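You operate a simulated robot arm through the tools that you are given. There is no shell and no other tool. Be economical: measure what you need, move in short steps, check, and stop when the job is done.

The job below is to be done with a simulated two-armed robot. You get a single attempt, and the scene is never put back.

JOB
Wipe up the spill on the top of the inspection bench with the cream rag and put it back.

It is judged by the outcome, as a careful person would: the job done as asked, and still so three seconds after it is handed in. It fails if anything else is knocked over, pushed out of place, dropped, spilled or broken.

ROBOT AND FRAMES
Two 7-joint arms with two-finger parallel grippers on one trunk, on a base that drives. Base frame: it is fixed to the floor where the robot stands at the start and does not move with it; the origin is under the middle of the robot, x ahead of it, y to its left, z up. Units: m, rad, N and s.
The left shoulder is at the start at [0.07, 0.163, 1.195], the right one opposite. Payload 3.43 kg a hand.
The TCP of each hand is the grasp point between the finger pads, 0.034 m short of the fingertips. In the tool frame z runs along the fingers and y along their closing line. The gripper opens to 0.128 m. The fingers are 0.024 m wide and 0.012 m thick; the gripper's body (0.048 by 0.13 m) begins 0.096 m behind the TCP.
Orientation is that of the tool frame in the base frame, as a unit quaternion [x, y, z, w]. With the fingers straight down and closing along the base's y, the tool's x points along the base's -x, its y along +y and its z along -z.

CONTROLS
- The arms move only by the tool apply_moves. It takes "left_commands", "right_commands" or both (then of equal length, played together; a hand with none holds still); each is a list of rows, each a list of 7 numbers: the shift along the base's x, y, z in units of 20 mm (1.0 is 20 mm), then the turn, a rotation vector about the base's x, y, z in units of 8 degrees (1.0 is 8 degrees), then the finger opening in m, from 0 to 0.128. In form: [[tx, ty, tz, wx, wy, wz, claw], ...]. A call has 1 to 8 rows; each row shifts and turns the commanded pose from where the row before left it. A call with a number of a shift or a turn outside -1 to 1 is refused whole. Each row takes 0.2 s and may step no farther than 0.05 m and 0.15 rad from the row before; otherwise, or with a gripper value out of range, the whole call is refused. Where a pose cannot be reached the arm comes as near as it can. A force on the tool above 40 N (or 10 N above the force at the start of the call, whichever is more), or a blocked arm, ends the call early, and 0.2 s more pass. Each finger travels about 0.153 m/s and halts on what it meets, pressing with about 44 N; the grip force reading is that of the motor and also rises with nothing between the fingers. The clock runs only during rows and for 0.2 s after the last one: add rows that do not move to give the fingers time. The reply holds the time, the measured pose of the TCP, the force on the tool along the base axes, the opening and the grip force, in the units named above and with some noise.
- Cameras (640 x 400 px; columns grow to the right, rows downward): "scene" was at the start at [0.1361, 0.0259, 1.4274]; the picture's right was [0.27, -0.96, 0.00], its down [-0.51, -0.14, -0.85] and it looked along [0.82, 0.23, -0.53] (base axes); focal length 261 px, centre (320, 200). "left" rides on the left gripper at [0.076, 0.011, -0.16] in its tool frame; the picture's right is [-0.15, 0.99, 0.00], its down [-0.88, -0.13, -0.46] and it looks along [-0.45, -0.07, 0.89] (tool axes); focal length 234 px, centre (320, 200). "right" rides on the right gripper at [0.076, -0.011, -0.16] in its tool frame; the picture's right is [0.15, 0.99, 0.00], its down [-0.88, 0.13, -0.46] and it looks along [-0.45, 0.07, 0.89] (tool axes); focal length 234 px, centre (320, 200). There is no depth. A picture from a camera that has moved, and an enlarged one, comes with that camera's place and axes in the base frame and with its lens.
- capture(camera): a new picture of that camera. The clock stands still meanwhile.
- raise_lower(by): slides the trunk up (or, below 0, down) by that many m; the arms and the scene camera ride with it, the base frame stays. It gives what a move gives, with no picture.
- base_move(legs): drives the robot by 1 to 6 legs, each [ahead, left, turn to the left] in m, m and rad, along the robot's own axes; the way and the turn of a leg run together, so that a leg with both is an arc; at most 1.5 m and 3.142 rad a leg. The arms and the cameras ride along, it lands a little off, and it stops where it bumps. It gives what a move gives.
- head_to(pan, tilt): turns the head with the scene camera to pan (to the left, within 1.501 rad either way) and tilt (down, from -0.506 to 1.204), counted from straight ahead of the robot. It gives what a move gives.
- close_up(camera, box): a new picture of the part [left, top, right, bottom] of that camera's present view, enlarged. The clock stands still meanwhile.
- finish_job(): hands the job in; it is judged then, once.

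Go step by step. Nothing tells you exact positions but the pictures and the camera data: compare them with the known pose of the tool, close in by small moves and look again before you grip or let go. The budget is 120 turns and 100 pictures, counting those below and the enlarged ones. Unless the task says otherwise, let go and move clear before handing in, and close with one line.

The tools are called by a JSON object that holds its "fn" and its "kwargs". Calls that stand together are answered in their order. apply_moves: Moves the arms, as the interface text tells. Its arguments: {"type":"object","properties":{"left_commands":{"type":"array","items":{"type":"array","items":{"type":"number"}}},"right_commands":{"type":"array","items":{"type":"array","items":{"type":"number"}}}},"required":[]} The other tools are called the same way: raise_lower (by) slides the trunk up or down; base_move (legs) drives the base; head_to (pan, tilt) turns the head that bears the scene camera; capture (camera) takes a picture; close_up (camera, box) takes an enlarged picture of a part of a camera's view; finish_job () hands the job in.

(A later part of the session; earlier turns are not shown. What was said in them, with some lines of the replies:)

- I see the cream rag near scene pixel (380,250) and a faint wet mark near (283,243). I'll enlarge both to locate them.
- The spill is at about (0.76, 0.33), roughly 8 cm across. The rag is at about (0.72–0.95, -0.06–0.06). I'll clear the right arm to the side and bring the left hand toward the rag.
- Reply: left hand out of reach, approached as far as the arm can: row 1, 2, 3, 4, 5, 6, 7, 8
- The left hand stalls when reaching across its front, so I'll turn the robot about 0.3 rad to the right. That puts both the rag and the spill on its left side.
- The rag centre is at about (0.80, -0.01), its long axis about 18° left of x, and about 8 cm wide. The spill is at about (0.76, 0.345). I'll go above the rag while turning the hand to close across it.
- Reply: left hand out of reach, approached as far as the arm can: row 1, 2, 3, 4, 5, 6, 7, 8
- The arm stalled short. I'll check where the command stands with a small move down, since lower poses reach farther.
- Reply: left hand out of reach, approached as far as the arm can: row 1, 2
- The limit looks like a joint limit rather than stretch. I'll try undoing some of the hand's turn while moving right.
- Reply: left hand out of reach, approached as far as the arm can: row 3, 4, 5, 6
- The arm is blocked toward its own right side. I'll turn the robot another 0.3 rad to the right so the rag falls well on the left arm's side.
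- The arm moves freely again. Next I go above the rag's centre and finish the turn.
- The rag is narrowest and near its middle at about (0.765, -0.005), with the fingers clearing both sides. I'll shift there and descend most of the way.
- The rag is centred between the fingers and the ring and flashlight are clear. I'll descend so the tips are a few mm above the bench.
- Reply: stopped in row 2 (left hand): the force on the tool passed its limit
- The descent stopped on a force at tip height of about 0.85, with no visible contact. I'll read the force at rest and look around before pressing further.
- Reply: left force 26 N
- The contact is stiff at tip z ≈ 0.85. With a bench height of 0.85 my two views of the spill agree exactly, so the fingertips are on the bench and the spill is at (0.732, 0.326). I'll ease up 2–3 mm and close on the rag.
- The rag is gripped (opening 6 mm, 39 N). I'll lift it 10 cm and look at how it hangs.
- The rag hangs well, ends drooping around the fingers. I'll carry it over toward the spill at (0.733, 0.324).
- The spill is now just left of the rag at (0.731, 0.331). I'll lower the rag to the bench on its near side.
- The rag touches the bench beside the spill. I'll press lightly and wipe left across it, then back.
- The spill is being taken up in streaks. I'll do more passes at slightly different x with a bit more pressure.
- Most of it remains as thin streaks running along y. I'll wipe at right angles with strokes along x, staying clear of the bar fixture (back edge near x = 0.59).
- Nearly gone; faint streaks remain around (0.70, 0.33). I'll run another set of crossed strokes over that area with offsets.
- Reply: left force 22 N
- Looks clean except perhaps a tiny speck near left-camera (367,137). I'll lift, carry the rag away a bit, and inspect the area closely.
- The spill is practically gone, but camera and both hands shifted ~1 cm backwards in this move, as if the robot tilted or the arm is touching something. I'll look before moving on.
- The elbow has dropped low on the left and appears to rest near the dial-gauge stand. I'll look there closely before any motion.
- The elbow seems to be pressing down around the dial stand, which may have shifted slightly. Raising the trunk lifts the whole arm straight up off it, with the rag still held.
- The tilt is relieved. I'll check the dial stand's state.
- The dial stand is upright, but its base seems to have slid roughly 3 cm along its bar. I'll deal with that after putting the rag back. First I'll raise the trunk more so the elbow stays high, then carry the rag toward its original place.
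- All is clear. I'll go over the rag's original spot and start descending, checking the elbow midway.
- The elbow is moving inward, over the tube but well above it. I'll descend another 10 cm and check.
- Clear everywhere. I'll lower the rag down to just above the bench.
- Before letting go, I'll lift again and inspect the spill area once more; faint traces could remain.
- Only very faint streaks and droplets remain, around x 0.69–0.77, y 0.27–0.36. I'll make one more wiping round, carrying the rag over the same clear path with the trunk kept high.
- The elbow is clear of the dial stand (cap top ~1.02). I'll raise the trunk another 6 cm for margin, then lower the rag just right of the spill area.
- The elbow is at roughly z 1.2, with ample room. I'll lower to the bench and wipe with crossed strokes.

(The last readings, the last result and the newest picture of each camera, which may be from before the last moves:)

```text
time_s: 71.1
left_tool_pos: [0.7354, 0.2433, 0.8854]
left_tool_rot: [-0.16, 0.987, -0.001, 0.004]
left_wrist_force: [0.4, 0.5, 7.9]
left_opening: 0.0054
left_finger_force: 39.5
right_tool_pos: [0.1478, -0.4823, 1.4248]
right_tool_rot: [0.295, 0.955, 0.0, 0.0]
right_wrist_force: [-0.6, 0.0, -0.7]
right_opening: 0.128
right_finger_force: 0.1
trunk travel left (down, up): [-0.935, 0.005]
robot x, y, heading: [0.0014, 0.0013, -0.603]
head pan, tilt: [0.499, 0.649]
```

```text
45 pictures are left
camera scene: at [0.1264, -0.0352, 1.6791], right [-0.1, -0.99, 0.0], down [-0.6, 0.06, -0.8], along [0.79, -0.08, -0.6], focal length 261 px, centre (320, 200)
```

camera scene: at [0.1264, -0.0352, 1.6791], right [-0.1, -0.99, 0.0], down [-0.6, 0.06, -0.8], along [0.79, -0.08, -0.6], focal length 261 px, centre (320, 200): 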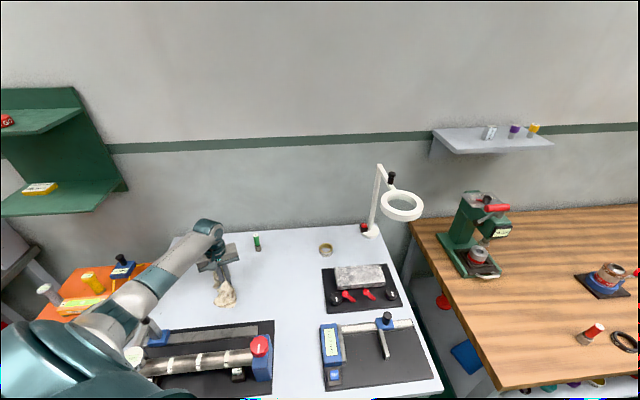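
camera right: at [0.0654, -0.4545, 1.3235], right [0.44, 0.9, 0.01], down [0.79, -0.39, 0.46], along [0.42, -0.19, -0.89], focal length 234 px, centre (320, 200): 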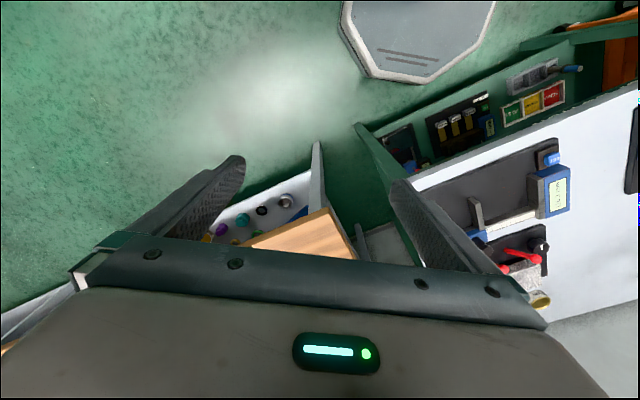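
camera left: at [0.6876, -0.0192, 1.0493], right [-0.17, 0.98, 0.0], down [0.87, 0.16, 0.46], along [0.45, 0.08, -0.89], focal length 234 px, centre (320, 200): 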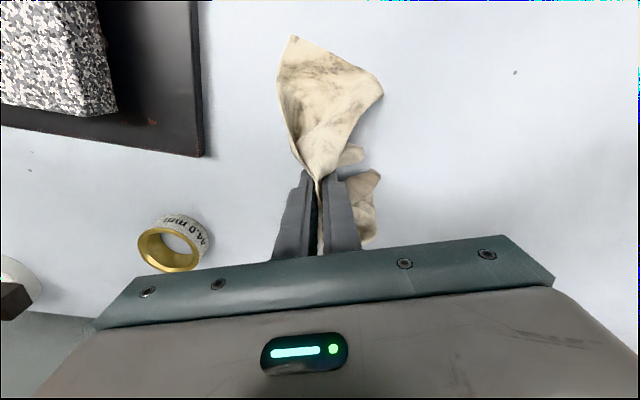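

Contact is light and good. Now the y-strokes at several x.

{"fn": "apply_moves", "kwargs": {"left_commands": [[0, 1, 0, 0, 0, 0, 0], [0, 1, 0, 0, 0, 0, 0], [0, 1, 0, 0, 0, 0, 0], [0, 1, 0, 0, 0, 0, 0], [0, 1, 0, 0, 0, 0, 0], [0, 1, 0, 0, 0, 0, 0], [0, 1, 0, 0, 0, 0, 0], [0.6, 0, 0, 0, 0, 0, 0]]}}

{"fn": "apply_moves", "kwargs": {"left_commands": [[0, -1, 0, 0, 0, 0, 0], [0, -1, 0, 0, 0, 0, 0], [0, -1, 0, 0, 0, 0, 0], [0, -1, 0, 0, 0, 0, 0], [0, -1, 0, 0, 0, 0, 0], [0, -1, 0, 0, 0, 0, 0], [0, -1, 0, 0, 0, 0, 0], [0.6, 0, 0, 0, 0, 0, 0]]}}

{"fn": "apply_moves", "kwargs": {"left_commands": [[0, 1, 0, 0, 0, 0, 0], [0, 1, 0, 0, 0, 0, 0], [0, 1, 0, 0, 0, 0, 0], [0, 1, 0, 0, 0, 0, 0], [0, 1, 0, 0, 0, 0, 0], [0, 1, 0, 0, 0, 0, 0], [-0.9, 0, 0, 0, 0, 0, 0], [-0.9, 0, 0, 0, 0, 0, 0]]}}

{"fn": "apply_moves", "kwargs": {"left_commands": [[0, -1, 0, 0, 0, 0, 0], [0, -1, 0, 0, 0, 0, 0], [0, -1, 0, 0, 0, 0, 0], [0, -1, 0, 0, 0, 0, 0], [0, -1, 0, 0, 0, 0, 0], [0, -1, 0, 0, 0, 0, 0], [-0.7, 0, 0, 0, 0, 0, 0], [0, 0.8, 0, 0, 0, 0, 0]]}}

{"fn": "apply_moves", "kwargs": {"left_commands": [[0, 1, 0, 0, 0, 0, 0], [0, 1, 0, 0, 0, 0, 0], [0, 1, 0, 0, 0, 0, 0], [0, 1, 0, 0, 0, 0, 0], [0, 1, 0, 0, 0, 0, 0], [1, 0, 0, 0, 0, 0, 0], [1, 0, 0, 0, 0, 0, 0], [1, 0, 0, 0, 0, 0, 0]]}}

{"fn": "capture", "kwargs": {"camera": "scene"}}

{"fn": "capture", "kwargs": {"camera": "left"}}

```text
time_s: 72.9
left_tool_pos: [0.7462, 0.3849, 0.8847]
left_tool_rot: [-0.161, 0.987, 0.001, 0.003]
left_wrist_force: [-1.2, 0.6, 7.7]
left_opening: 0.0054
left_finger_force: 39.6
right_tool_pos: [0.1473, -0.4847, 1.4252]
right_tool_rot: [0.296, 0.955, 0.0, 0.0]
right_wrist_force: [0.3, 0.4, -0.3]
right_opening: 0.128
right_finger_force: 0.0
trunk travel left (down, up): [-0.935, 0.005]
robot x, y, heading: [-0.0007, -0.0003, -0.601]
head pan, tilt: [0.499, 0.649]
```

```text
time_s: 74.7
left_tool_pos: [0.7594, 0.243, 0.8854]
left_tool_rot: [-0.161, 0.987, 0.0, 0.003]
left_wrist_force: [-4.2, -1.0, 12.7]
left_opening: 0.0056
left_finger_force: 39.9
right_tool_pos: [0.1469, -0.4848, 1.4256]
right_tool_rot: [0.296, 0.955, 0.0, 0.001]
right_wrist_force: [-0.1, 0.0, -0.7]
right_opening: 0.1278
right_finger_force: 0.0
trunk travel left (down, up): [-0.935, 0.005]
robot x, y, heading: [-0.0022, 0.0024, -0.6]
head pan, tilt: [0.499, 0.649]
```

```text
time_s: 76.5
left_tool_pos: [0.7204, 0.365, 0.8853]
left_tool_rot: [-0.161, 0.987, 0.0, 0.003]
left_wrist_force: [1.9, 1.8, 11.4]
left_opening: 0.0055
left_finger_force: 39.8
right_tool_pos: [0.1465, -0.4836, 1.4251]
right_tool_rot: [0.295, 0.956, 0.001, 0.001]
right_wrist_force: [0.0, -0.6, 0.1]
right_opening: 0.1278
right_finger_force: 0.0
trunk travel left (down, up): [-0.935, 0.005]
robot x, y, heading: [-0.0004, 0.002, -0.601]
head pan, tilt: [0.499, 0.649]
```

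```text
time_s: 78.3
left_tool_pos: [0.7085, 0.2589, 0.8862]
left_tool_rot: [-0.161, 0.987, -0.001, 0.002]
left_wrist_force: [-0.2, -1.7, 4.1]
left_opening: 0.0055
left_finger_force: 40.3
right_tool_pos: [0.1479, -0.4835, 1.4254]
right_tool_rot: [0.295, 0.955, 0.0, 0.0]
right_wrist_force: [0.2, -0.3, 0.3]
right_opening: 0.1279
right_finger_force: 0.2
trunk travel left (down, up): [-0.935, 0.005]
robot x, y, heading: [0.0011, 0.0002, -0.596]
head pan, tilt: [0.499, 0.649]
```

```text
time_s: 80.1
left_tool_pos: [0.7702, 0.3623, 0.8857]
left_tool_rot: [-0.161, 0.987, -0.001, 0.003]
left_wrist_force: [-2.6, -1.3, 8.1]
left_opening: 0.0054
left_finger_force: 40.2
right_tool_pos: [0.1487, -0.4837, 1.4242]
right_tool_rot: [0.296, 0.955, 0.0, 0.0]
right_wrist_force: [0.4, 0.1, -0.2]
right_opening: 0.1279
right_finger_force: 0.0
trunk travel left (down, up): [-0.935, 0.005]
robot x, y, heading: [0.0013, -0.0037, -0.603]
head pan, tilt: [0.499, 0.649]
```

```text
44 pictures are left
camera scene: at [0.1267, -0.0356, 1.6791], right [-0.1, -0.99, 0.0], down [-0.6, 0.06, -0.8], along [0.79, -0.08, -0.6], focal length 261 px, centre (320, 200)
```

scene: 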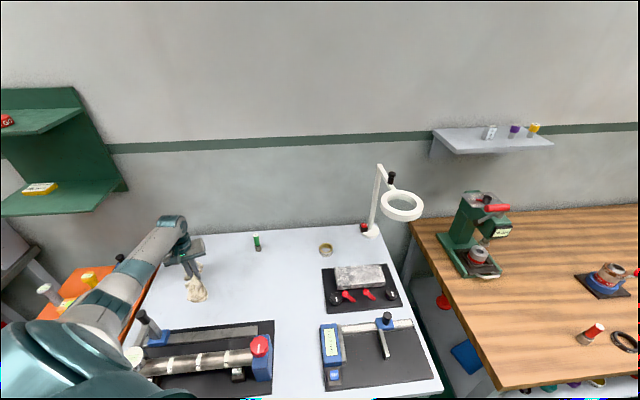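

```text
43 pictures are left
camera left: at [0.6937, 0.3489, 1.0451], right [-0.18, 0.98, 0.0], down [0.87, 0.16, 0.46], along [0.45, 0.08, -0.89], focal length 234 px, centre (320, 200)
```

left: 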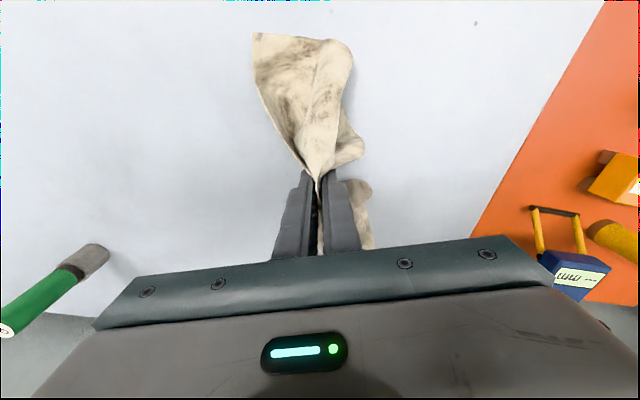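

Bench looks clean from here. A few x-strokes on the way back, then I'll lift away and inspect.

{"fn": "apply_moves", "kwargs": {"left_commands": [[0, -0.5, 0, 0, 0, 0, 0], [-1, 0, 0, 0, 0, 0, 0], [-1, 0, 0, 0, 0, 0, 0], [-1, 0, 0, 0, 0, 0, 0], [-1, -0.6, 0, 0, 0, 0, 0], [1, 0, 0, 0, 0, 0, 0], [1, 0, 0, 0, 0, 0, 0], [1, 0, 0, 0, 0, 0, 0]]}}

{"fn": "apply_moves", "kwargs": {"left_commands": [[1, -0.6, 0, 0, 0, 0, 0], [-1, 0, 0, 0, 0, 0, 0], [-1, 0, 0, 0, 0, 0, 0], [-1, 0, 0, 0, 0, 0, 0], [-1, -0.6, 0, 0, 0, 0, 0], [1, 0, 0, 0, 0, 0, 0], [1, -0.5, 0, 0, 0, 0, 0], [1, -1, 0, 0, 0, 0, 0]]}}

{"fn": "apply_moves", "kwargs": {"left_commands": [[-0.5, -1, 0, 0, 0, 0, 0], [0, -0.5, 0.7, 0, 0, 0, 0], [0, -0.5, 1, 0, 0, 0, 0], [0, -0.5, 1, 0, 0, 0, 0], [0, -0.8, 1, 0, 0, 0, 0], [0, -1, 1, 0, 0, 0, 0], [0, -1, 0.8, 0, 0, 0, 0], [0, -1, 0, 0, 0, 0, 0]]}}

{"fn": "capture", "kwargs": {"camera": "scene"}}

{"fn": "close_up", "kwargs": {"camera": "left", "box": [340, 60, 580, 210]}}

```text
time_s: 81.9
left_tool_pos: [0.7516, 0.3373, 0.8854]
left_tool_rot: [-0.161, 0.987, 0.0, 0.002]
left_wrist_force: [-2.4, -0.4, 5.2]
left_opening: 0.0053
left_finger_force: 39.7
right_tool_pos: [0.1475, -0.4836, 1.425]
right_tool_rot: [0.295, 0.955, 0.0, 0.0]
right_wrist_force: [0.2, 0.1, -0.1]
right_opening: 0.1282
right_finger_force: 0.0
trunk travel left (down, up): [-0.935, 0.005]
robot x, y, heading: [0.0013, -0.0031, -0.598]
head pan, tilt: [0.499, 0.649]
```

```text
time_s: 83.7
left_tool_pos: [0.7487, 0.285, 0.8856]
left_tool_rot: [-0.161, 0.987, 0.0, 0.002]
left_wrist_force: [-3.3, 1.0, 9.5]
left_opening: 0.0055
left_finger_force: 39.4
right_tool_pos: [0.1485, -0.4842, 1.4238]
right_tool_rot: [0.295, 0.955, 0.001, 0.0]
right_wrist_force: [0.3, -0.3, -0.6]
right_opening: 0.1279
right_finger_force: 0.1
trunk travel left (down, up): [-0.935, 0.005]
robot x, y, heading: [0.0006, 0.0014, -0.599]
head pan, tilt: [0.499, 0.649]
```

```text
time_s: 85.5
left_tool_pos: [0.7405, 0.1581, 0.9956]
left_tool_rot: [-0.161, 0.987, 0.0, 0.002]
left_wrist_force: [-0.1, -0.2, 0.2]
left_opening: 0.0055
left_finger_force: 39.3
right_tool_pos: [0.1492, -0.4834, 1.4245]
right_tool_rot: [0.295, 0.955, 0.0, 0.0]
right_wrist_force: [-0.3, 0.3, -0.3]
right_opening: 0.1279
right_finger_force: 0.1
trunk travel left (down, up): [-0.935, 0.005]
robot x, y, heading: [-0.0, 0.001, -0.602]
head pan, tilt: [0.499, 0.649]
```

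```text
42 pictures are left
camera scene: at [0.128, -0.036, 1.6789], right [-0.1, -0.99, 0.0], down [-0.6, 0.06, -0.8], along [0.79, -0.08, -0.6], focal length 261 px, centre (320, 200)
```

scene: 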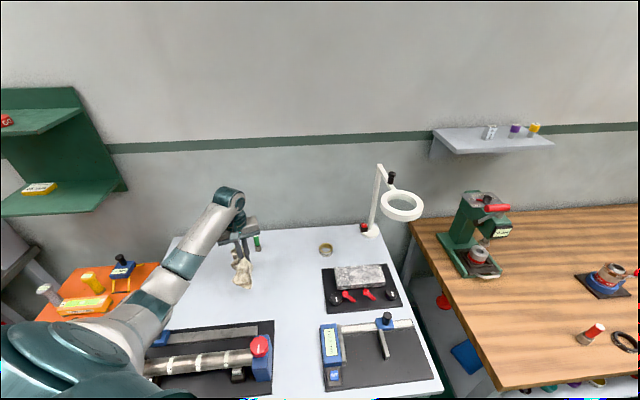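

```text
2.67 times, centred on (460, 135) of left
camera zoom: at [0.6643, 0.1456, 1.154], right [-0.18, 0.98, 0.0], down [0.87, 0.16, 0.46], along [0.45, 0.08, -0.89], focal length 624 px, centre (-53, 373)
```

zoom: 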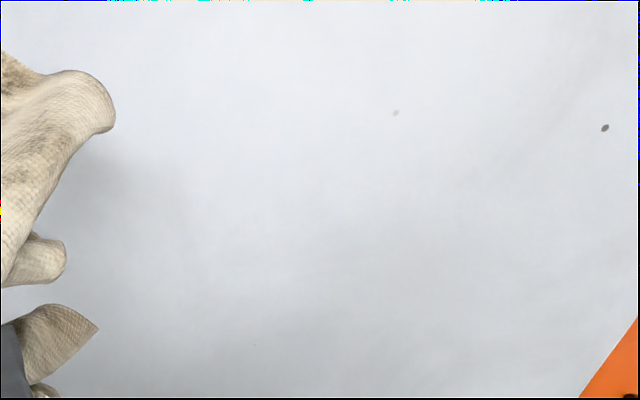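

The area is clean. Now I carry the rag back above its original place and lower it.

{"fn": "apply_moves", "kwargs": {"left_commands": [[0, -1, 0, 0, 0, 0, 0], [0, -1, 0, 0, 0, 0, 0], [0, -1, 0, 0, 0, 0, 0], [0, -1, 0, 0, 0, 0, 0], [0.3, -1, 0, 0, 0, 0, 0], [0.3, -1, 0, 0, 0, 0, 0], [0.3, -1, 0, 0, 0, 0, 0], [0.3, -1, 0, 0, 0, 0, 0]]}}

{"fn": "apply_moves", "kwargs": {"left_commands": [[0, -0.1, -1, 0, 0, 0, 0], [0, 0, -1, 0, 0, 0, 0], [0, 0, -1, 0, 0, 0, 0], [0, 0, -1, 0, 0, 0, 0], [0, 0, -1, 0, 0, 0, 0], [0, 0, -0.3, 0, 0, 0, 0], [0, 0, 0, 0, 0, 0, 0]]}}

{"fn": "capture", "kwargs": {"camera": "scene"}}

{"fn": "capture", "kwargs": {"camera": "left"}}

```text
time_s: 87.3
left_tool_pos: [0.7645, -0.001, 0.9952]
left_tool_rot: [-0.161, 0.987, 0.0, 0.002]
left_wrist_force: [0.5, 0.0, 0.6]
left_opening: 0.0055
left_finger_force: 40.0
right_tool_pos: [0.1497, -0.4839, 1.4251]
right_tool_rot: [0.295, 0.955, 0.0, -0.001]
right_wrist_force: [-0.3, 0.2, -0.3]
right_opening: 0.1279
right_finger_force: 0.1
trunk travel left (down, up): [-0.935, 0.005]
robot x, y, heading: [0.0013, 0.0024, -0.607]
head pan, tilt: [0.499, 0.649]
```

```text
time_s: 88.9
left_tool_pos: [0.7632, -0.0035, 0.888]
left_tool_rot: [-0.161, 0.987, 0.0, 0.002]
left_wrist_force: [-0.1, 0.3, 0.6]
left_opening: 0.0054
left_finger_force: 39.1
right_tool_pos: [0.1503, -0.4828, 1.4253]
right_tool_rot: [0.296, 0.955, 0.0, 0.0]
right_wrist_force: [-0.7, -0.1, 1.0]
right_opening: 0.1281
right_finger_force: 0.1
trunk travel left (down, up): [-0.935, 0.005]
robot x, y, heading: [-0.0021, 0.0022, -0.596]
head pan, tilt: [0.499, 0.649]
```

```text
40 pictures are left
camera scene: at [0.1273, -0.0351, 1.679], right [-0.1, -0.99, 0.0], down [-0.6, 0.06, -0.8], along [0.79, -0.08, -0.6], focal length 261 px, centre (320, 200)
```

scene: 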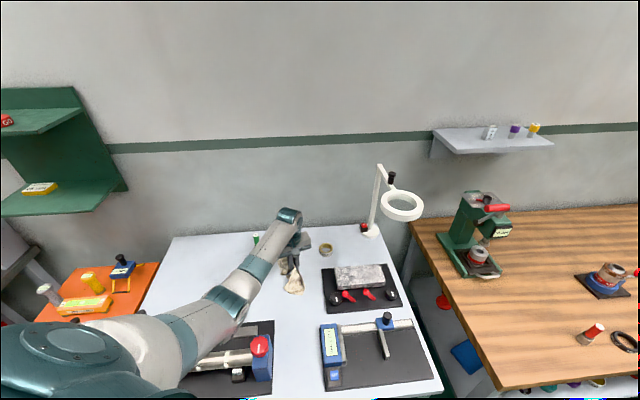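

```text
39 pictures are left
camera left: at [0.6865, -0.0157, 1.0477], right [-0.17, 0.98, 0.0], down [0.87, 0.16, 0.46], along [0.45, 0.08, -0.89], focal length 234 px, centre (320, 200)
```

left: 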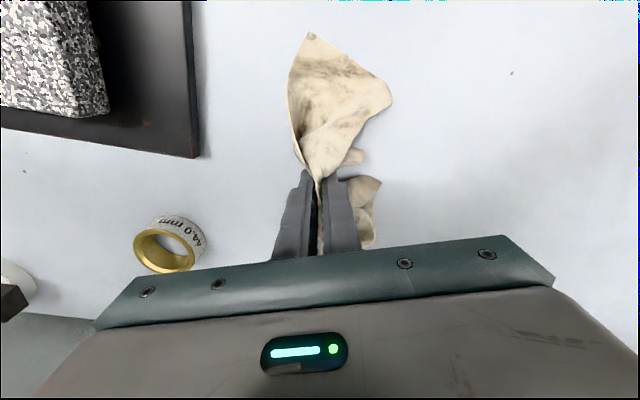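

The rag is at its original grasp pose. I'll open the fingers, then rise straight up.

{"fn": "apply_moves", "kwargs": {"left_commands": [[0, 0, 0, 0, 0, 0, 0.03], [0, 0, 0, 0, 0, 0, 0.06], [0, 0, 0, 0, 0, 0, 0.09], [0, 0, 0, 0, 0, 0, 0.11], [0, 0, 0.5, 0, 0, 0, 0.11], [0, 0, 1, 0, 0, 0, 0.11], [0, 0, 1, 0, 0, 0, 0.11], [0, 0, 1, 0, 0, 0, 0.11]]}}

{"fn": "apply_moves", "kwargs": {"left_commands": [[0, 0, 1, 0, 0, 0, 0.11], [0, 0, 1, 0, 0, 0, 0.11], [0, 0, 1, 0, 0, 0, 0.11], [0, 0, 0, 0, 0, 0, 0.11]]}}

{"fn": "capture", "kwargs": {"camera": "left"}}

{"fn": "capture", "kwargs": {"camera": "scene"}}

```text
time_s: 90.7
left_tool_pos: [0.7639, -0.0043, 0.9593]
left_tool_rot: [-0.161, 0.987, -0.001, 0.001]
left_wrist_force: [-0.8, -0.5, 0.1]
left_opening: 0.1101
left_finger_force: 0.1
right_tool_pos: [0.1493, -0.4824, 1.4258]
right_tool_rot: [0.297, 0.955, 0.0, -0.001]
right_wrist_force: [0.0, -0.6, 0.4]
right_opening: 0.1282
right_finger_force: 0.2
trunk travel left (down, up): [-0.935, 0.005]
robot x, y, heading: [-0.0021, 0.0006, -0.601]
head pan, tilt: [0.499, 0.649]
```

```text
time_s: 91.7
left_tool_pos: [0.7634, -0.0037, 1.0183]
left_tool_rot: [-0.161, 0.987, -0.001, 0.002]
left_wrist_force: [-0.3, -0.1, 0.1]
left_opening: 0.1099
left_finger_force: 0.1
right_tool_pos: [0.1495, -0.4828, 1.4249]
right_tool_rot: [0.295, 0.955, 0.0, 0.0]
right_wrist_force: [0.9, -0.8, -0.1]
right_opening: 0.1281
right_finger_force: 0.1
trunk travel left (down, up): [-0.935, 0.005]
robot x, y, heading: [0.0013, -0.0016, -0.6]
head pan, tilt: [0.499, 0.649]
```

```text
38 pictures are left
camera left: at [0.6857, -0.0166, 1.1784], right [-0.18, 0.98, 0.0], down [0.87, 0.16, 0.46], along [0.45, 0.08, -0.89], focal length 234 px, centre (320, 200)
```

left: 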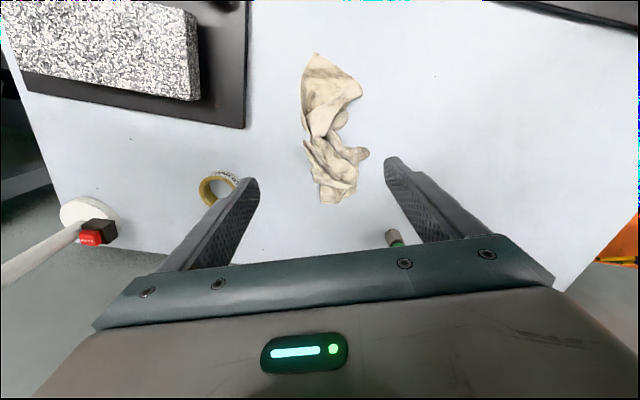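

```text
37 pictures are left
camera scene: at [0.1276, -0.0349, 1.6789], right [-0.1, -0.99, 0.0], down [-0.6, 0.06, -0.8], along [0.79, -0.08, -0.6], focal length 261 px, centre (320, 200)
```

scene: 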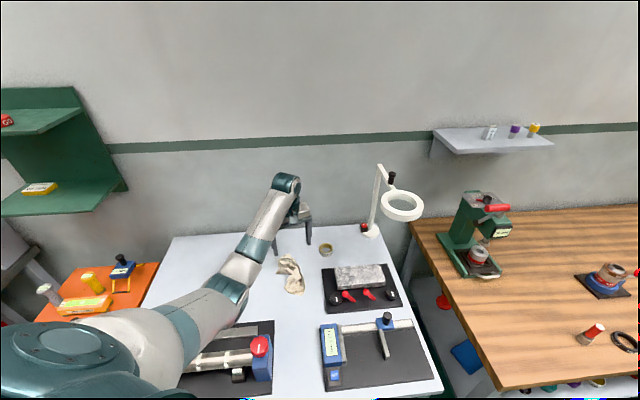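

The rag lies back in its place and nothing else there moved. Next I'll check the dial stand: raise the hand, then turn the robot back to its starting heading for a direct comparison.

{"fn": "apply_moves", "kwargs": {"left_commands": [[-0.5, 0, 1, 0, 0, 0, 0.11], [-0.5, 0, 1, 0, 0, 0, 0.11], [-0.5, 0, 1, 0, 0, 0, 0.11], [-0.5, 0, 1, 0, 0, 0, 0.11], [-0.5, 0, 1, 0, 0, 0, 0.11], [-0.5, 0, 1, 0, 0, 0, 0.11], [-0.5, 0, 1, 0, 0, 0, 0.11], [-0.5, 0, 1, 0, 0, 0, 0.11]]}}

{"fn": "base_move", "kwargs": {"legs": [[0, 0, 0.6]]}}

{"fn": "head_to", "kwargs": {"pan": 0.269, "tilt": 0.8}}

{"fn": "capture", "kwargs": {"camera": "scene"}}

{"fn": "capture", "kwargs": {"camera": "left"}}

```text
time_s: 93.5
left_tool_pos: [0.6834, -0.0027, 1.1791]
left_tool_rot: [-0.161, 0.987, -0.001, 0.002]
left_wrist_force: [-0.5, 0.1, 0.5]
left_opening: 0.1098
left_finger_force: 0.0
right_tool_pos: [0.1489, -0.4828, 1.4249]
right_tool_rot: [0.295, 0.956, 0.0, 0.0]
right_wrist_force: [0.4, 0.1, -0.2]
right_opening: 0.1281
right_finger_force: 0.1
trunk travel left (down, up): [-0.935, 0.005]
robot x, y, heading: [0.0012, 0.0032, -0.6]
head pan, tilt: [0.499, 0.649]
```

```text
time_s: 95.6
left_tool_pos: [0.5678, 0.3832, 1.1789]
left_tool_rot: [-0.445, 0.895, 0.001, 0.002]
left_wrist_force: [-0.9, 0.3, 0.6]
left_opening: 0.1101
left_finger_force: 0.0
right_tool_pos: [0.3962, -0.314, 1.425]
right_tool_rot: [0.001, 1.0, 0.001, 0.0]
right_wrist_force: [0.1, 0.3, 0.3]
right_opening: 0.128
right_finger_force: 0.2
trunk travel left (down, up): [-0.935, 0.005]
robot x, y, heading: [0.0008, 0.0001, -0.003]
head pan, tilt: [0.499, 0.649]
```

```text
time_s: 96.3
left_tool_pos: [0.5676, 0.3845, 1.1785]
left_tool_rot: [-0.445, 0.896, 0.0, 0.001]
left_wrist_force: [-0.3, 0.4, 0.1]
left_opening: 0.1099
left_finger_force: 0.1
right_tool_pos: [0.3961, -0.3142, 1.4248]
right_tool_rot: [0.0, 1.0, -0.001, -0.001]
right_wrist_force: [-0.9, 0.1, -0.6]
right_opening: 0.1281
right_finger_force: 0.1
trunk travel left (down, up): [-0.935, 0.005]
robot x, y, heading: [0.0004, 0.0039, -0.004]
head pan, tilt: [0.269, 0.799]
```

```text
36 pictures are left
camera scene: at [0.1277, 0.0238, 1.6664], right [0.27, -0.96, 0.0], down [-0.69, -0.19, -0.7], along [0.67, 0.19, -0.72], focal length 261 px, centre (320, 200)
```

scene: 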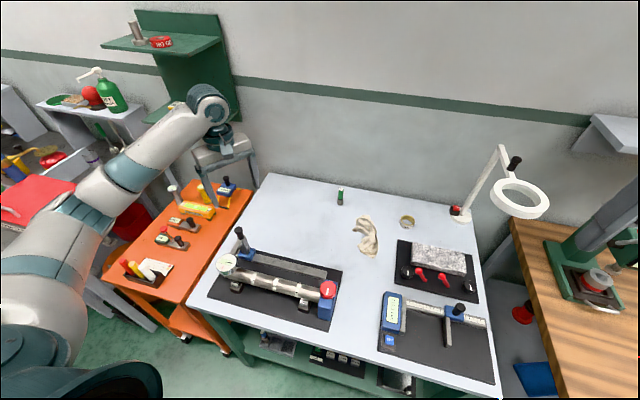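

```text
35 pictures are left
camera left: at [0.5116, 0.3302, 1.3383], right [-0.7, 0.71, 0.0], down [0.63, 0.62, 0.46], along [0.33, 0.32, -0.89], focal length 234 px, centre (320, 200)
```

left: 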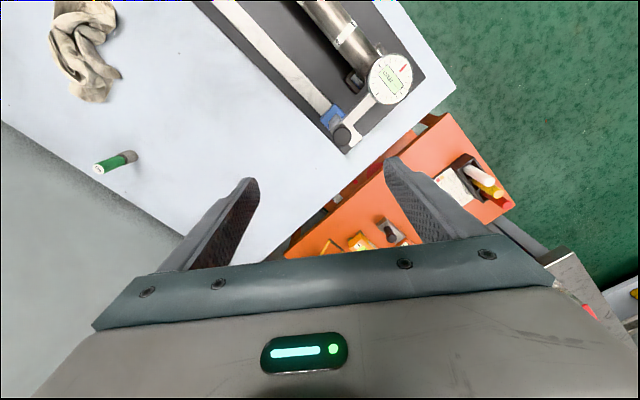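

The rag and bench look right. I'll zoom on the gauge fixture from this view for measurement.

{"fn": "close_up", "kwargs": {"camera": "scene", "box": [180, 210, 360, 322]}}

{"fn": "close_up", "kwargs": {"camera": "left", "box": [200, 0, 440, 150]}}

```text
3.56 times, centred on (270, 266) of scene
camera zoom: at [0.1277, 0.0238, 1.6664], right [0.27, -0.96, 0.0], down [-0.69, -0.19, -0.7], along [0.67, 0.19, -0.72], focal length 928 px, centre (498, -35)
```

zoom: 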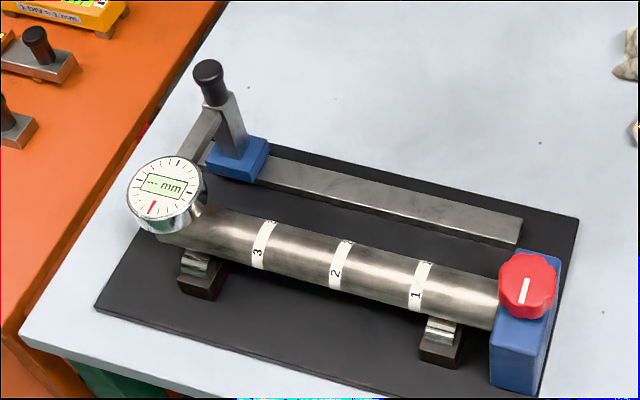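

```text
2.67 times, centred on (320, 75) of left
camera zoom: at [0.5116, 0.3302, 1.3383], right [-0.7, 0.71, 0.0], down [0.63, 0.62, 0.46], along [0.33, 0.32, -0.89], focal length 624 px, centre (320, 533)
```

zoom: 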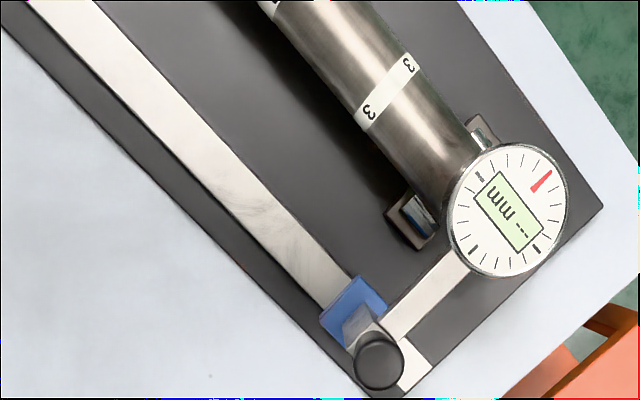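

The dial moved from about (0.44, 0.428) to (0.443, 0.401): the gauge slid about 2.8 cm along its bar toward -y when my elbow touched it. I'll slide it back gently with closed fingers against its post. First, the hand turns straight and moves to the post's right side, staying high.

{"fn": "apply_moves", "kwargs": {"left_commands": [[-0.1, -0.4, 0, 0, 0, -0.9, 0.08], [-0.1, -0.4, 0, 0, 0, -0.9, 0.04], [-0.1, -0.4, 0, 0, 0, -0.9, 0], [-0.1, -0.4, 0, 0, 0, -0.9, 0], [-0.1, -0.4, 0, 0, 0, -0.9, 0], [-0.1, -0.4, 0, 0, 0, -0.9, 0], [-0.1, -0.4, 0, 0, 0, -0.9, 0], [0, 0, 0, 0, 0, -0.3, 0]]}}

{"fn": "apply_moves", "kwargs": {"left_commands": [[0, 0, -0.8, 0, 0, 0, 0], [0, 0, -0.8, 0, 0, 0, 0], [0, 0, -0.8, 0, 0, 0, 0], [0, 0, -0.8, 0, 0, 0, 0], [0, 0, 0, 0, 0, 0, 0]]}}

{"fn": "capture", "kwargs": {"camera": "left"}}

{"fn": "capture", "kwargs": {"camera": "scene"}}

```text
time_s: 98.1
left_tool_pos: [0.554, 0.3272, 1.1798]
left_tool_rot: [0.0, 1.0, -0.002, 0.001]
left_wrist_force: [0.2, 0.0, 0.6]
left_opening: 0.0
left_finger_force: 33.0
right_tool_pos: [0.3958, -0.314, 1.4255]
right_tool_rot: [0.0, 1.0, 0.001, 0.0]
right_wrist_force: [0.5, 0.3, -0.6]
right_opening: 0.1279
right_finger_force: 0.0
trunk travel left (down, up): [-0.935, 0.005]
robot x, y, heading: [0.0015, 0.0017, -0.0]
head pan, tilt: [0.269, 0.799]
```

```text
time_s: 99.3
left_tool_pos: [0.5525, 0.3265, 1.1143]
left_tool_rot: [-0.001, 1.0, -0.001, 0.001]
left_wrist_force: [-0.3, 0.4, -0.4]
left_opening: 0.0
left_finger_force: 32.9
right_tool_pos: [0.3958, -0.3137, 1.4248]
right_tool_rot: [0.0, 1.0, 0.0, -0.001]
right_wrist_force: [0.0, -0.5, 0.5]
right_opening: 0.1278
right_finger_force: 0.0
trunk travel left (down, up): [-0.935, 0.005]
robot x, y, heading: [-0.0014, 0.001, 0.004]
head pan, tilt: [0.269, 0.799]
```

```text
32 pictures are left
camera left: at [0.4751, 0.3393, 1.2739], right [0.15, 0.99, 0.0], down [0.88, -0.13, 0.46], along [0.45, -0.07, -0.89], focal length 234 px, centre (320, 200)
```

left: 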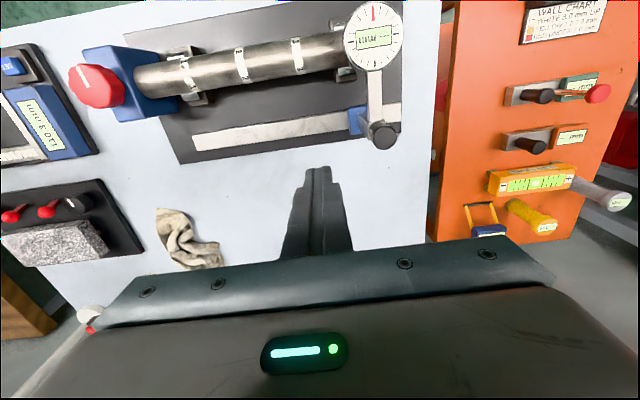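

```text
31 pictures are left
camera scene: at [0.1276, 0.0235, 1.6663], right [0.27, -0.96, 0.0], down [-0.69, -0.19, -0.7], along [0.67, 0.19, -0.72], focal length 261 px, centre (320, 200)
```

scene: 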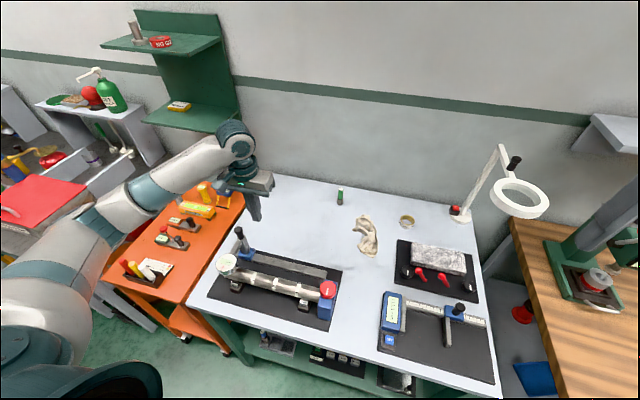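

The camera is nearly at its starting view, and comparison gives a gauge displacement of 0.030 m toward -y. I'll zoom on the post to locate its face.

{"fn": "close_up", "kwargs": {"camera": "left", "box": [320, 80, 432, 150]}}

```text
5.71 times, centred on (376, 115) of left
camera zoom: at [0.4751, 0.3393, 1.2739], right [0.15, 0.99, 0.0], down [0.88, -0.13, 0.46], along [0.45, -0.07, -0.89], focal length 1338 px, centre (0, 686)
```

zoom: 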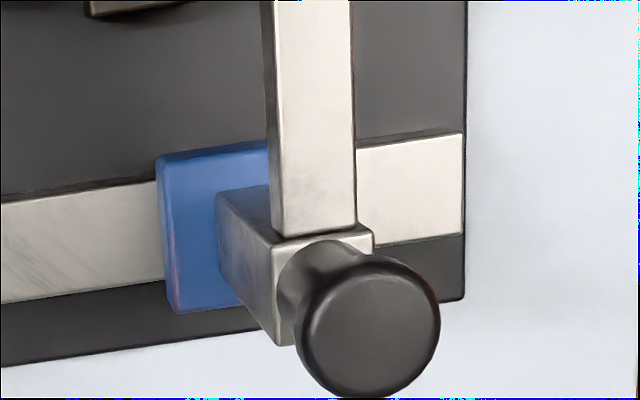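

The post is square, its right face at y ≈ 0.389, x ≈ 0.540, from z 0.885 to 0.98, cap top ≈ 1.005. I'll lower the closed fingers beside it (y ≈ 0.345, tips at 0.908) in two stages.

{"fn": "apply_moves", "kwargs": {"left_commands": [[-0.3, 0.4, -0.9, 0, 0, 0, 0], [-0.3, 0.4, -0.9, 0, 0, 0, 0], [0, 0, -0.9, 0, 0, 0, 0], [0, 0, -0.9, 0, 0, 0, 0], [0, 0, 0, 0, 0, 0, 0]]}}

{"fn": "capture", "kwargs": {"camera": "scene"}}

```text
time_s: 100.5
left_tool_pos: [0.5405, 0.344, 1.0425]
left_tool_rot: [-0.001, 1.0, 0.0, 0.002]
left_wrist_force: [-0.2, 0.1, -0.9]
left_opening: 0.0
left_finger_force: 33.3
right_tool_pos: [0.3945, -0.3141, 1.4253]
right_tool_rot: [0.0, 1.0, 0.0, -0.001]
right_wrist_force: [1.3, 0.7, -0.1]
right_opening: 0.128
right_finger_force: 0.0
trunk travel left (down, up): [-0.935, 0.005]
robot x, y, heading: [-0.0017, 0.0019, 0.003]
head pan, tilt: [0.269, 0.799]
```

```text
29 pictures are left
camera scene: at [0.1273, 0.0238, 1.6664], right [0.27, -0.96, 0.0], down [-0.69, -0.19, -0.7], along [0.67, 0.19, -0.72], focal length 261 px, centre (320, 200)
```

scene: 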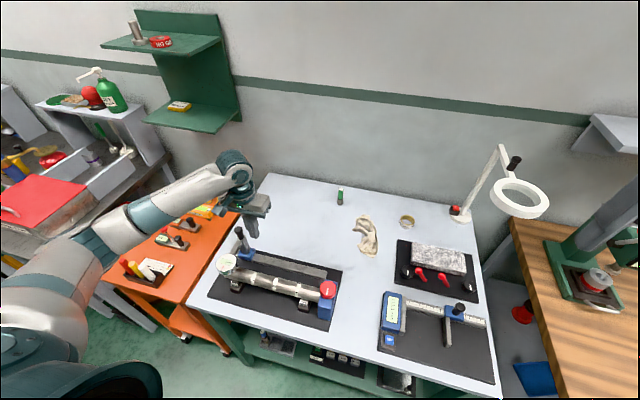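

The elbow is high and left, over nothing tall. Continue down 10 cm.

{"fn": "apply_moves", "kwargs": {"left_commands": [[0, 0, -1, 0, 0, 0, 0], [0, 0, -1, 0, 0, 0, 0], [0, 0, -1, 0, 0, 0, 0], [0, 0, -1, 0, 0, 0, 0], [0, 0, -1, 0, 0, 0, 0], [0, 0, 0, 0, 0, 0, 0]]}}

{"fn": "capture", "kwargs": {"camera": "left"}}

{"fn": "close_up", "kwargs": {"camera": "scene", "box": [180, 190, 340, 290]}}

```text
time_s: 101.9
left_tool_pos: [0.5395, 0.3429, 0.942]
left_tool_rot: [-0.001, 1.0, -0.001, 0.002]
left_wrist_force: [0.4, 0.9, -0.5]
left_opening: 0.0
left_finger_force: 33.0
right_tool_pos: [0.3951, -0.3147, 1.4249]
right_tool_rot: [-0.001, 1.0, 0.0, 0.0]
right_wrist_force: [0.2, -0.8, -0.1]
right_opening: 0.1281
right_finger_force: 0.0
trunk travel left (down, up): [-0.935, 0.005]
robot x, y, heading: [-0.0035, 0.0027, -0.001]
head pan, tilt: [0.269, 0.799]
```

```text
28 pictures are left
camera left: at [0.4633, 0.355, 1.1019], right [0.15, 0.99, 0.0], down [0.88, -0.13, 0.46], along [0.45, -0.07, -0.89], focal length 234 px, centre (320, 200)
```

left: 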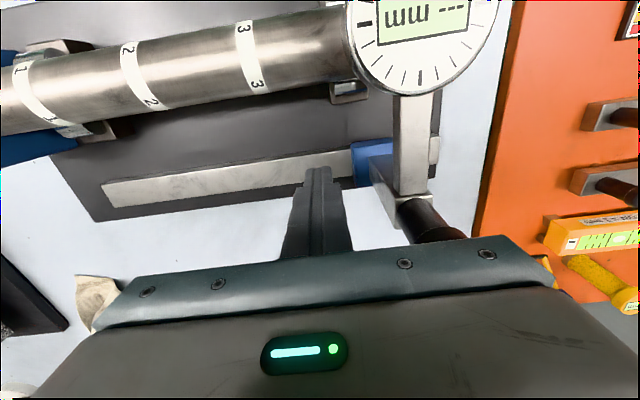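

```text
4.00 times, centred on (260, 240) of scene
camera zoom: at [0.1276, 0.0234, 1.6664], right [0.27, -0.96, 0.0], down [-0.69, -0.19, -0.7], along [0.67, 0.19, -0.72], focal length 1044 px, centre (560, 40)
```

zoom: 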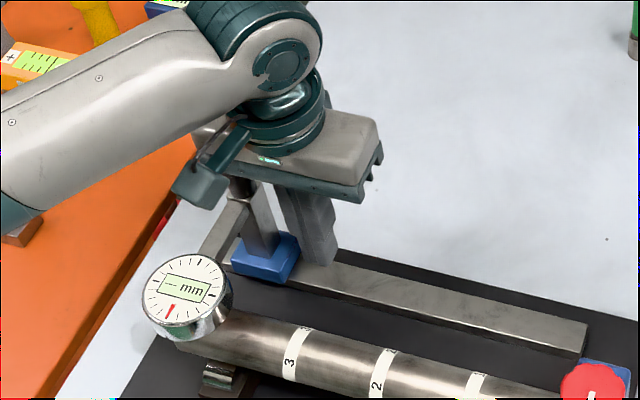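

The fingers are beside the post with room above the cap. I'll move slowly left until contact.

{"fn": "apply_moves", "kwargs": {"left_commands": [[0, 0.4, 0, 0, 0, 0, 0], [0, 0.4, 0, 0, 0, 0, 0], [0, 0.4, 0, 0, 0, 0, 0], [0, 0.2, 0, 0, 0, 0, 0], [0, 0.2, 0, 0, 0, 0, 0], [0, 0, 0, 0, 0, 0, 0]]}}

{"fn": "capture", "kwargs": {"camera": "left"}}

{"fn": "close_up", "kwargs": {"camera": "scene", "box": [180, 190, 340, 290]}}

```text
time_s: 103.3
left_tool_pos: [0.5408, 0.3743, 0.9421]
left_tool_rot: [-0.002, 1.0, -0.001, 0.002]
left_wrist_force: [-0.1, 0.2, 1.2]
left_opening: 0.0
left_finger_force: 32.7
right_tool_pos: [0.3957, -0.3143, 1.4248]
right_tool_rot: [0.0, 1.0, 0.0, 0.0]
right_wrist_force: [-0.5, 0.5, -0.2]
right_opening: 0.1278
right_finger_force: 0.0
trunk travel left (down, up): [-0.935, 0.005]
robot x, y, heading: [0.0062, 0.0015, -0.002]
head pan, tilt: [0.269, 0.799]
```

```text
26 pictures are left
camera left: at [0.4638, 0.3874, 1.1015], right [0.15, 0.99, 0.0], down [0.88, -0.13, 0.46], along [0.45, -0.07, -0.89], focal length 234 px, centre (320, 200)
```

left: 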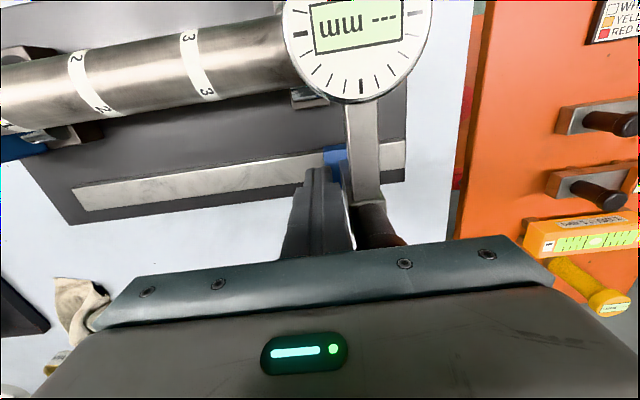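

```text
4.00 times, centred on (260, 240) of scene
camera zoom: at [0.1277, 0.0234, 1.6663], right [0.27, -0.96, 0.0], down [-0.69, -0.19, -0.7], along [0.67, 0.19, -0.72], focal length 1044 px, centre (560, 40)
```

zoom: 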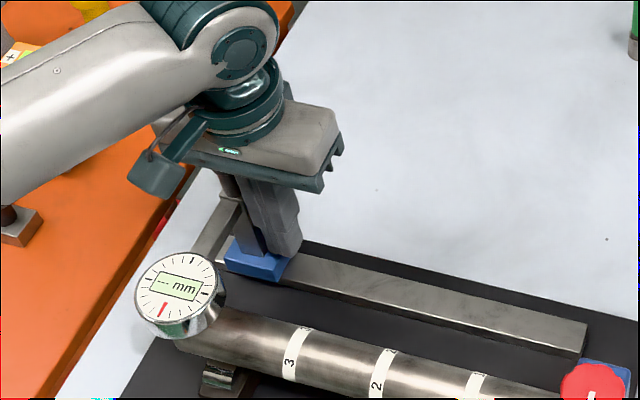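

The gauge slides easily and has moved about 5 mm. I'll push another 2 cm slowly and measure.

{"fn": "apply_moves", "kwargs": {"left_commands": [[0, 0.25, 0, 0, 0, 0, 0], [0, 0.25, 0, 0, 0, 0, 0], [0, 0.25, 0, 0, 0, 0, 0], [0, 0.25, 0, 0, 0, 0, 0], [0, 0, 0, 0, 0, 0, 0]]}}

{"fn": "close_up", "kwargs": {"camera": "scene", "box": [180, 190, 340, 290]}}

```text
time_s: 104.5
left_tool_pos: [0.5409, 0.3958, 0.9429]
left_tool_rot: [0.0, 1.0, -0.001, 0.001]
left_wrist_force: [-0.3, 0.4, 0.8]
left_opening: 0.0
left_finger_force: 33.1
right_tool_pos: [0.3963, -0.314, 1.4236]
right_tool_rot: [-0.001, 1.0, 0.0, 0.0]
right_wrist_force: [-0.6, -1.7, 0.4]
right_opening: 0.1279
right_finger_force: 0.1
trunk travel left (down, up): [-0.935, 0.005]
robot x, y, heading: [0.0022, 0.0012, 0.003]
head pan, tilt: [0.269, 0.799]
```

```text
4.00 times, centred on (260, 240) of scene
camera zoom: at [0.1277, 0.0235, 1.6663], right [0.27, -0.96, 0.0], down [-0.69, -0.19, -0.7], along [0.67, 0.19, -0.72], focal length 1044 px, centre (560, 40)
```

zoom: 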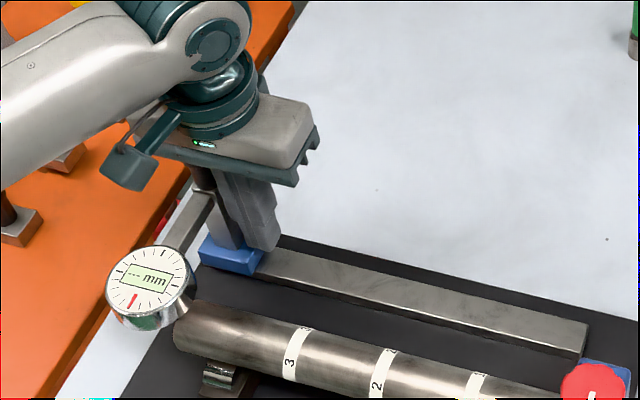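

The gauge is now within a few mm of its original position (0.43). I'll back off and rise.

{"fn": "apply_moves", "kwargs": {"left_commands": [[0, -0.8, 0, 0, 0, 0, 0], [0, -0.8, 0, 0, 0, 0, 0], [0, 0, 1, 0, 0, 0, 0], [0, 0, 1, 0, 0, 0, 0], [0, 0, 1, 0, 0, 0, 0], [0, 0, 1, 0, 0, 0, 0], [0, 0, 1, 0, 0, 0, 0], [0, 0, 1, 0, 0, 0, 0]]}}

{"fn": "apply_moves", "kwargs": {"left_commands": [[0.2, 0, 1, 0, 0, 0, 0.03], [0.3, 0, 1, 0, 0, 0, 0.06], [0.3, 0.1, 0.6, 0, 0, 0, 0.09], [0, 0, 0, 0, 0, 0, 0.128], [0, 0, 0, 0, 0, 0, 0.128]]}}

{"fn": "capture", "kwargs": {"camera": "left"}}

{"fn": "capture", "kwargs": {"camera": "scene"}}

```text
time_s: 106.3
left_tool_pos: [0.5406, 0.3639, 1.0644]
left_tool_rot: [0.0, 1.0, -0.001, 0.002]
left_wrist_force: [-0.4, -0.1, -0.2]
left_opening: 0.0004
left_finger_force: 32.8
right_tool_pos: [0.3952, -0.3141, 1.4245]
right_tool_rot: [0.0, 1.0, -0.001, 0.0]
right_wrist_force: [0.5, -0.1, -0.9]
right_opening: 0.1283
right_finger_force: 0.0
trunk travel left (down, up): [-0.935, 0.005]
robot x, y, heading: [0.004, -0.0002, 0.003]
head pan, tilt: [0.269, 0.799]
```

```text
time_s: 107.5
left_tool_pos: [0.5547, 0.3659, 1.1152]
left_tool_rot: [0.0, 1.0, -0.001, 0.002]
left_wrist_force: [0.8, 1.3, -0.5]
left_opening: 0.1282
left_finger_force: 0.1
right_tool_pos: [0.3955, -0.3138, 1.4255]
right_tool_rot: [0.0, 1.0, 0.0, 0.0]
right_wrist_force: [0.5, -0.7, 0.4]
right_opening: 0.1281
right_finger_force: 0.0
trunk travel left (down, up): [-0.935, 0.005]
robot x, y, heading: [0.0018, 0.0013, 0.003]
head pan, tilt: [0.269, 0.799]
```

```text
23 pictures are left
camera left: at [0.4784, 0.3775, 1.2747], right [0.15, 0.99, 0.0], down [0.88, -0.13, 0.46], along [0.45, -0.07, -0.89], focal length 234 px, centre (320, 200)
```

left: 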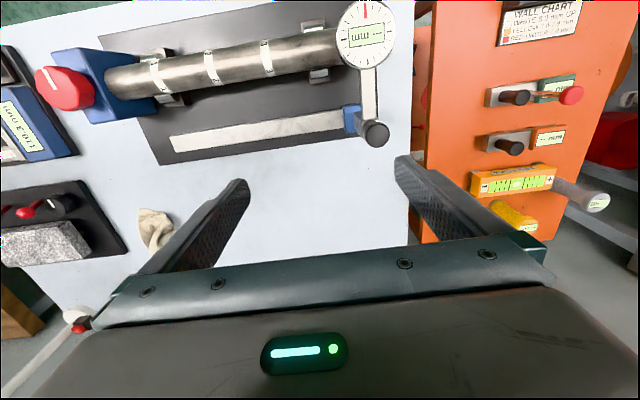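

```text
22 pictures are left
camera scene: at [0.1276, 0.0234, 1.6664], right [0.27, -0.96, 0.0], down [-0.69, -0.19, -0.7], along [0.67, 0.19, -0.72], focal length 261 px, centre (320, 200)
```

scene: 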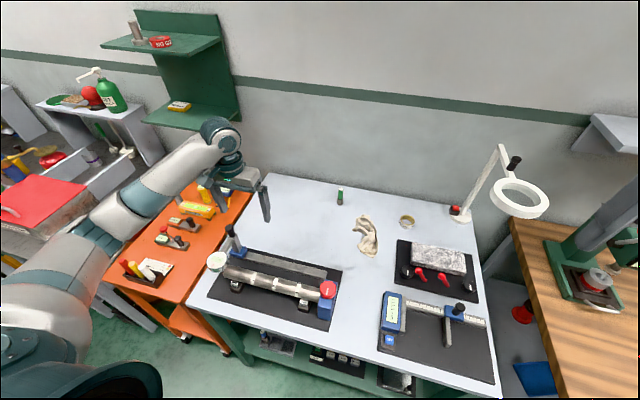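

The view now matches the start: gauge, knob and tools are in place, and the rag is back. One last zoom on the bench.

{"fn": "close_up", "kwargs": {"camera": "scene", "box": [240, 170, 440, 295]}}

{"fn": "close_up", "kwargs": {"camera": "left", "box": [230, 140, 420, 260]}}

```text
3.20 times, centred on (340, 232) of scene
camera zoom: at [0.1276, 0.0234, 1.6664], right [0.27, -0.96, 0.0], down [-0.69, -0.19, -0.7], along [0.67, 0.19, -0.72], focal length 835 px, centre (256, 96)
```

zoom: 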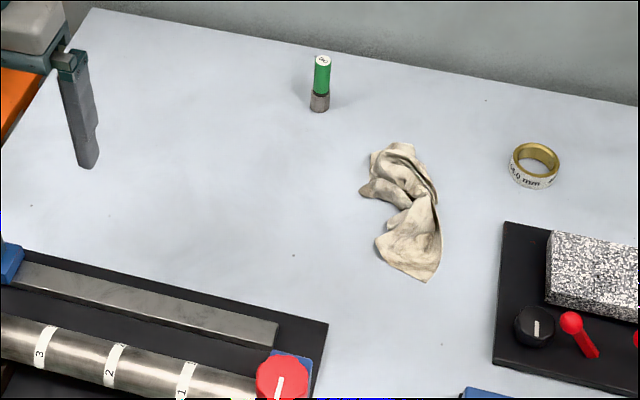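

```text
3.33 times, centred on (325, 200) of left
camera zoom: at [0.4784, 0.3775, 1.2747], right [0.15, 0.99, 0.0], down [0.88, -0.13, 0.46], along [0.45, -0.07, -0.89], focal length 781 px, centre (303, 200)
```

zoom: 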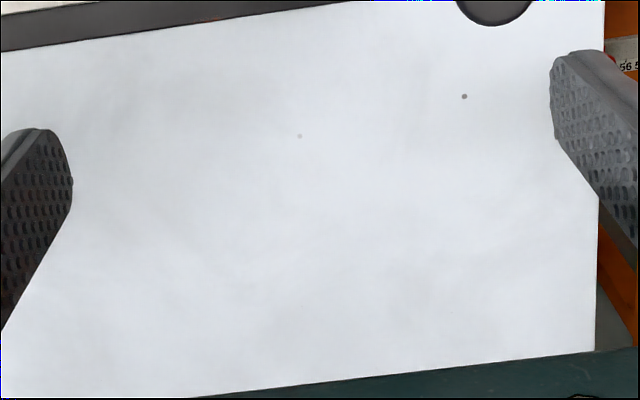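

The bench is clean, the rag is back in its place, the gauge is restored and the hands are clear. I'm handing in.

{"fn": "finish_job", "kwargs": {}}

```text
The job is handed in.
```

I wiped up the spill and put the cream rag back within about 3 cm of where it lay. My elbow pushed the dial gauge about 3 cm along its bar on the way, so I slid it back to within a few mm of its original position.
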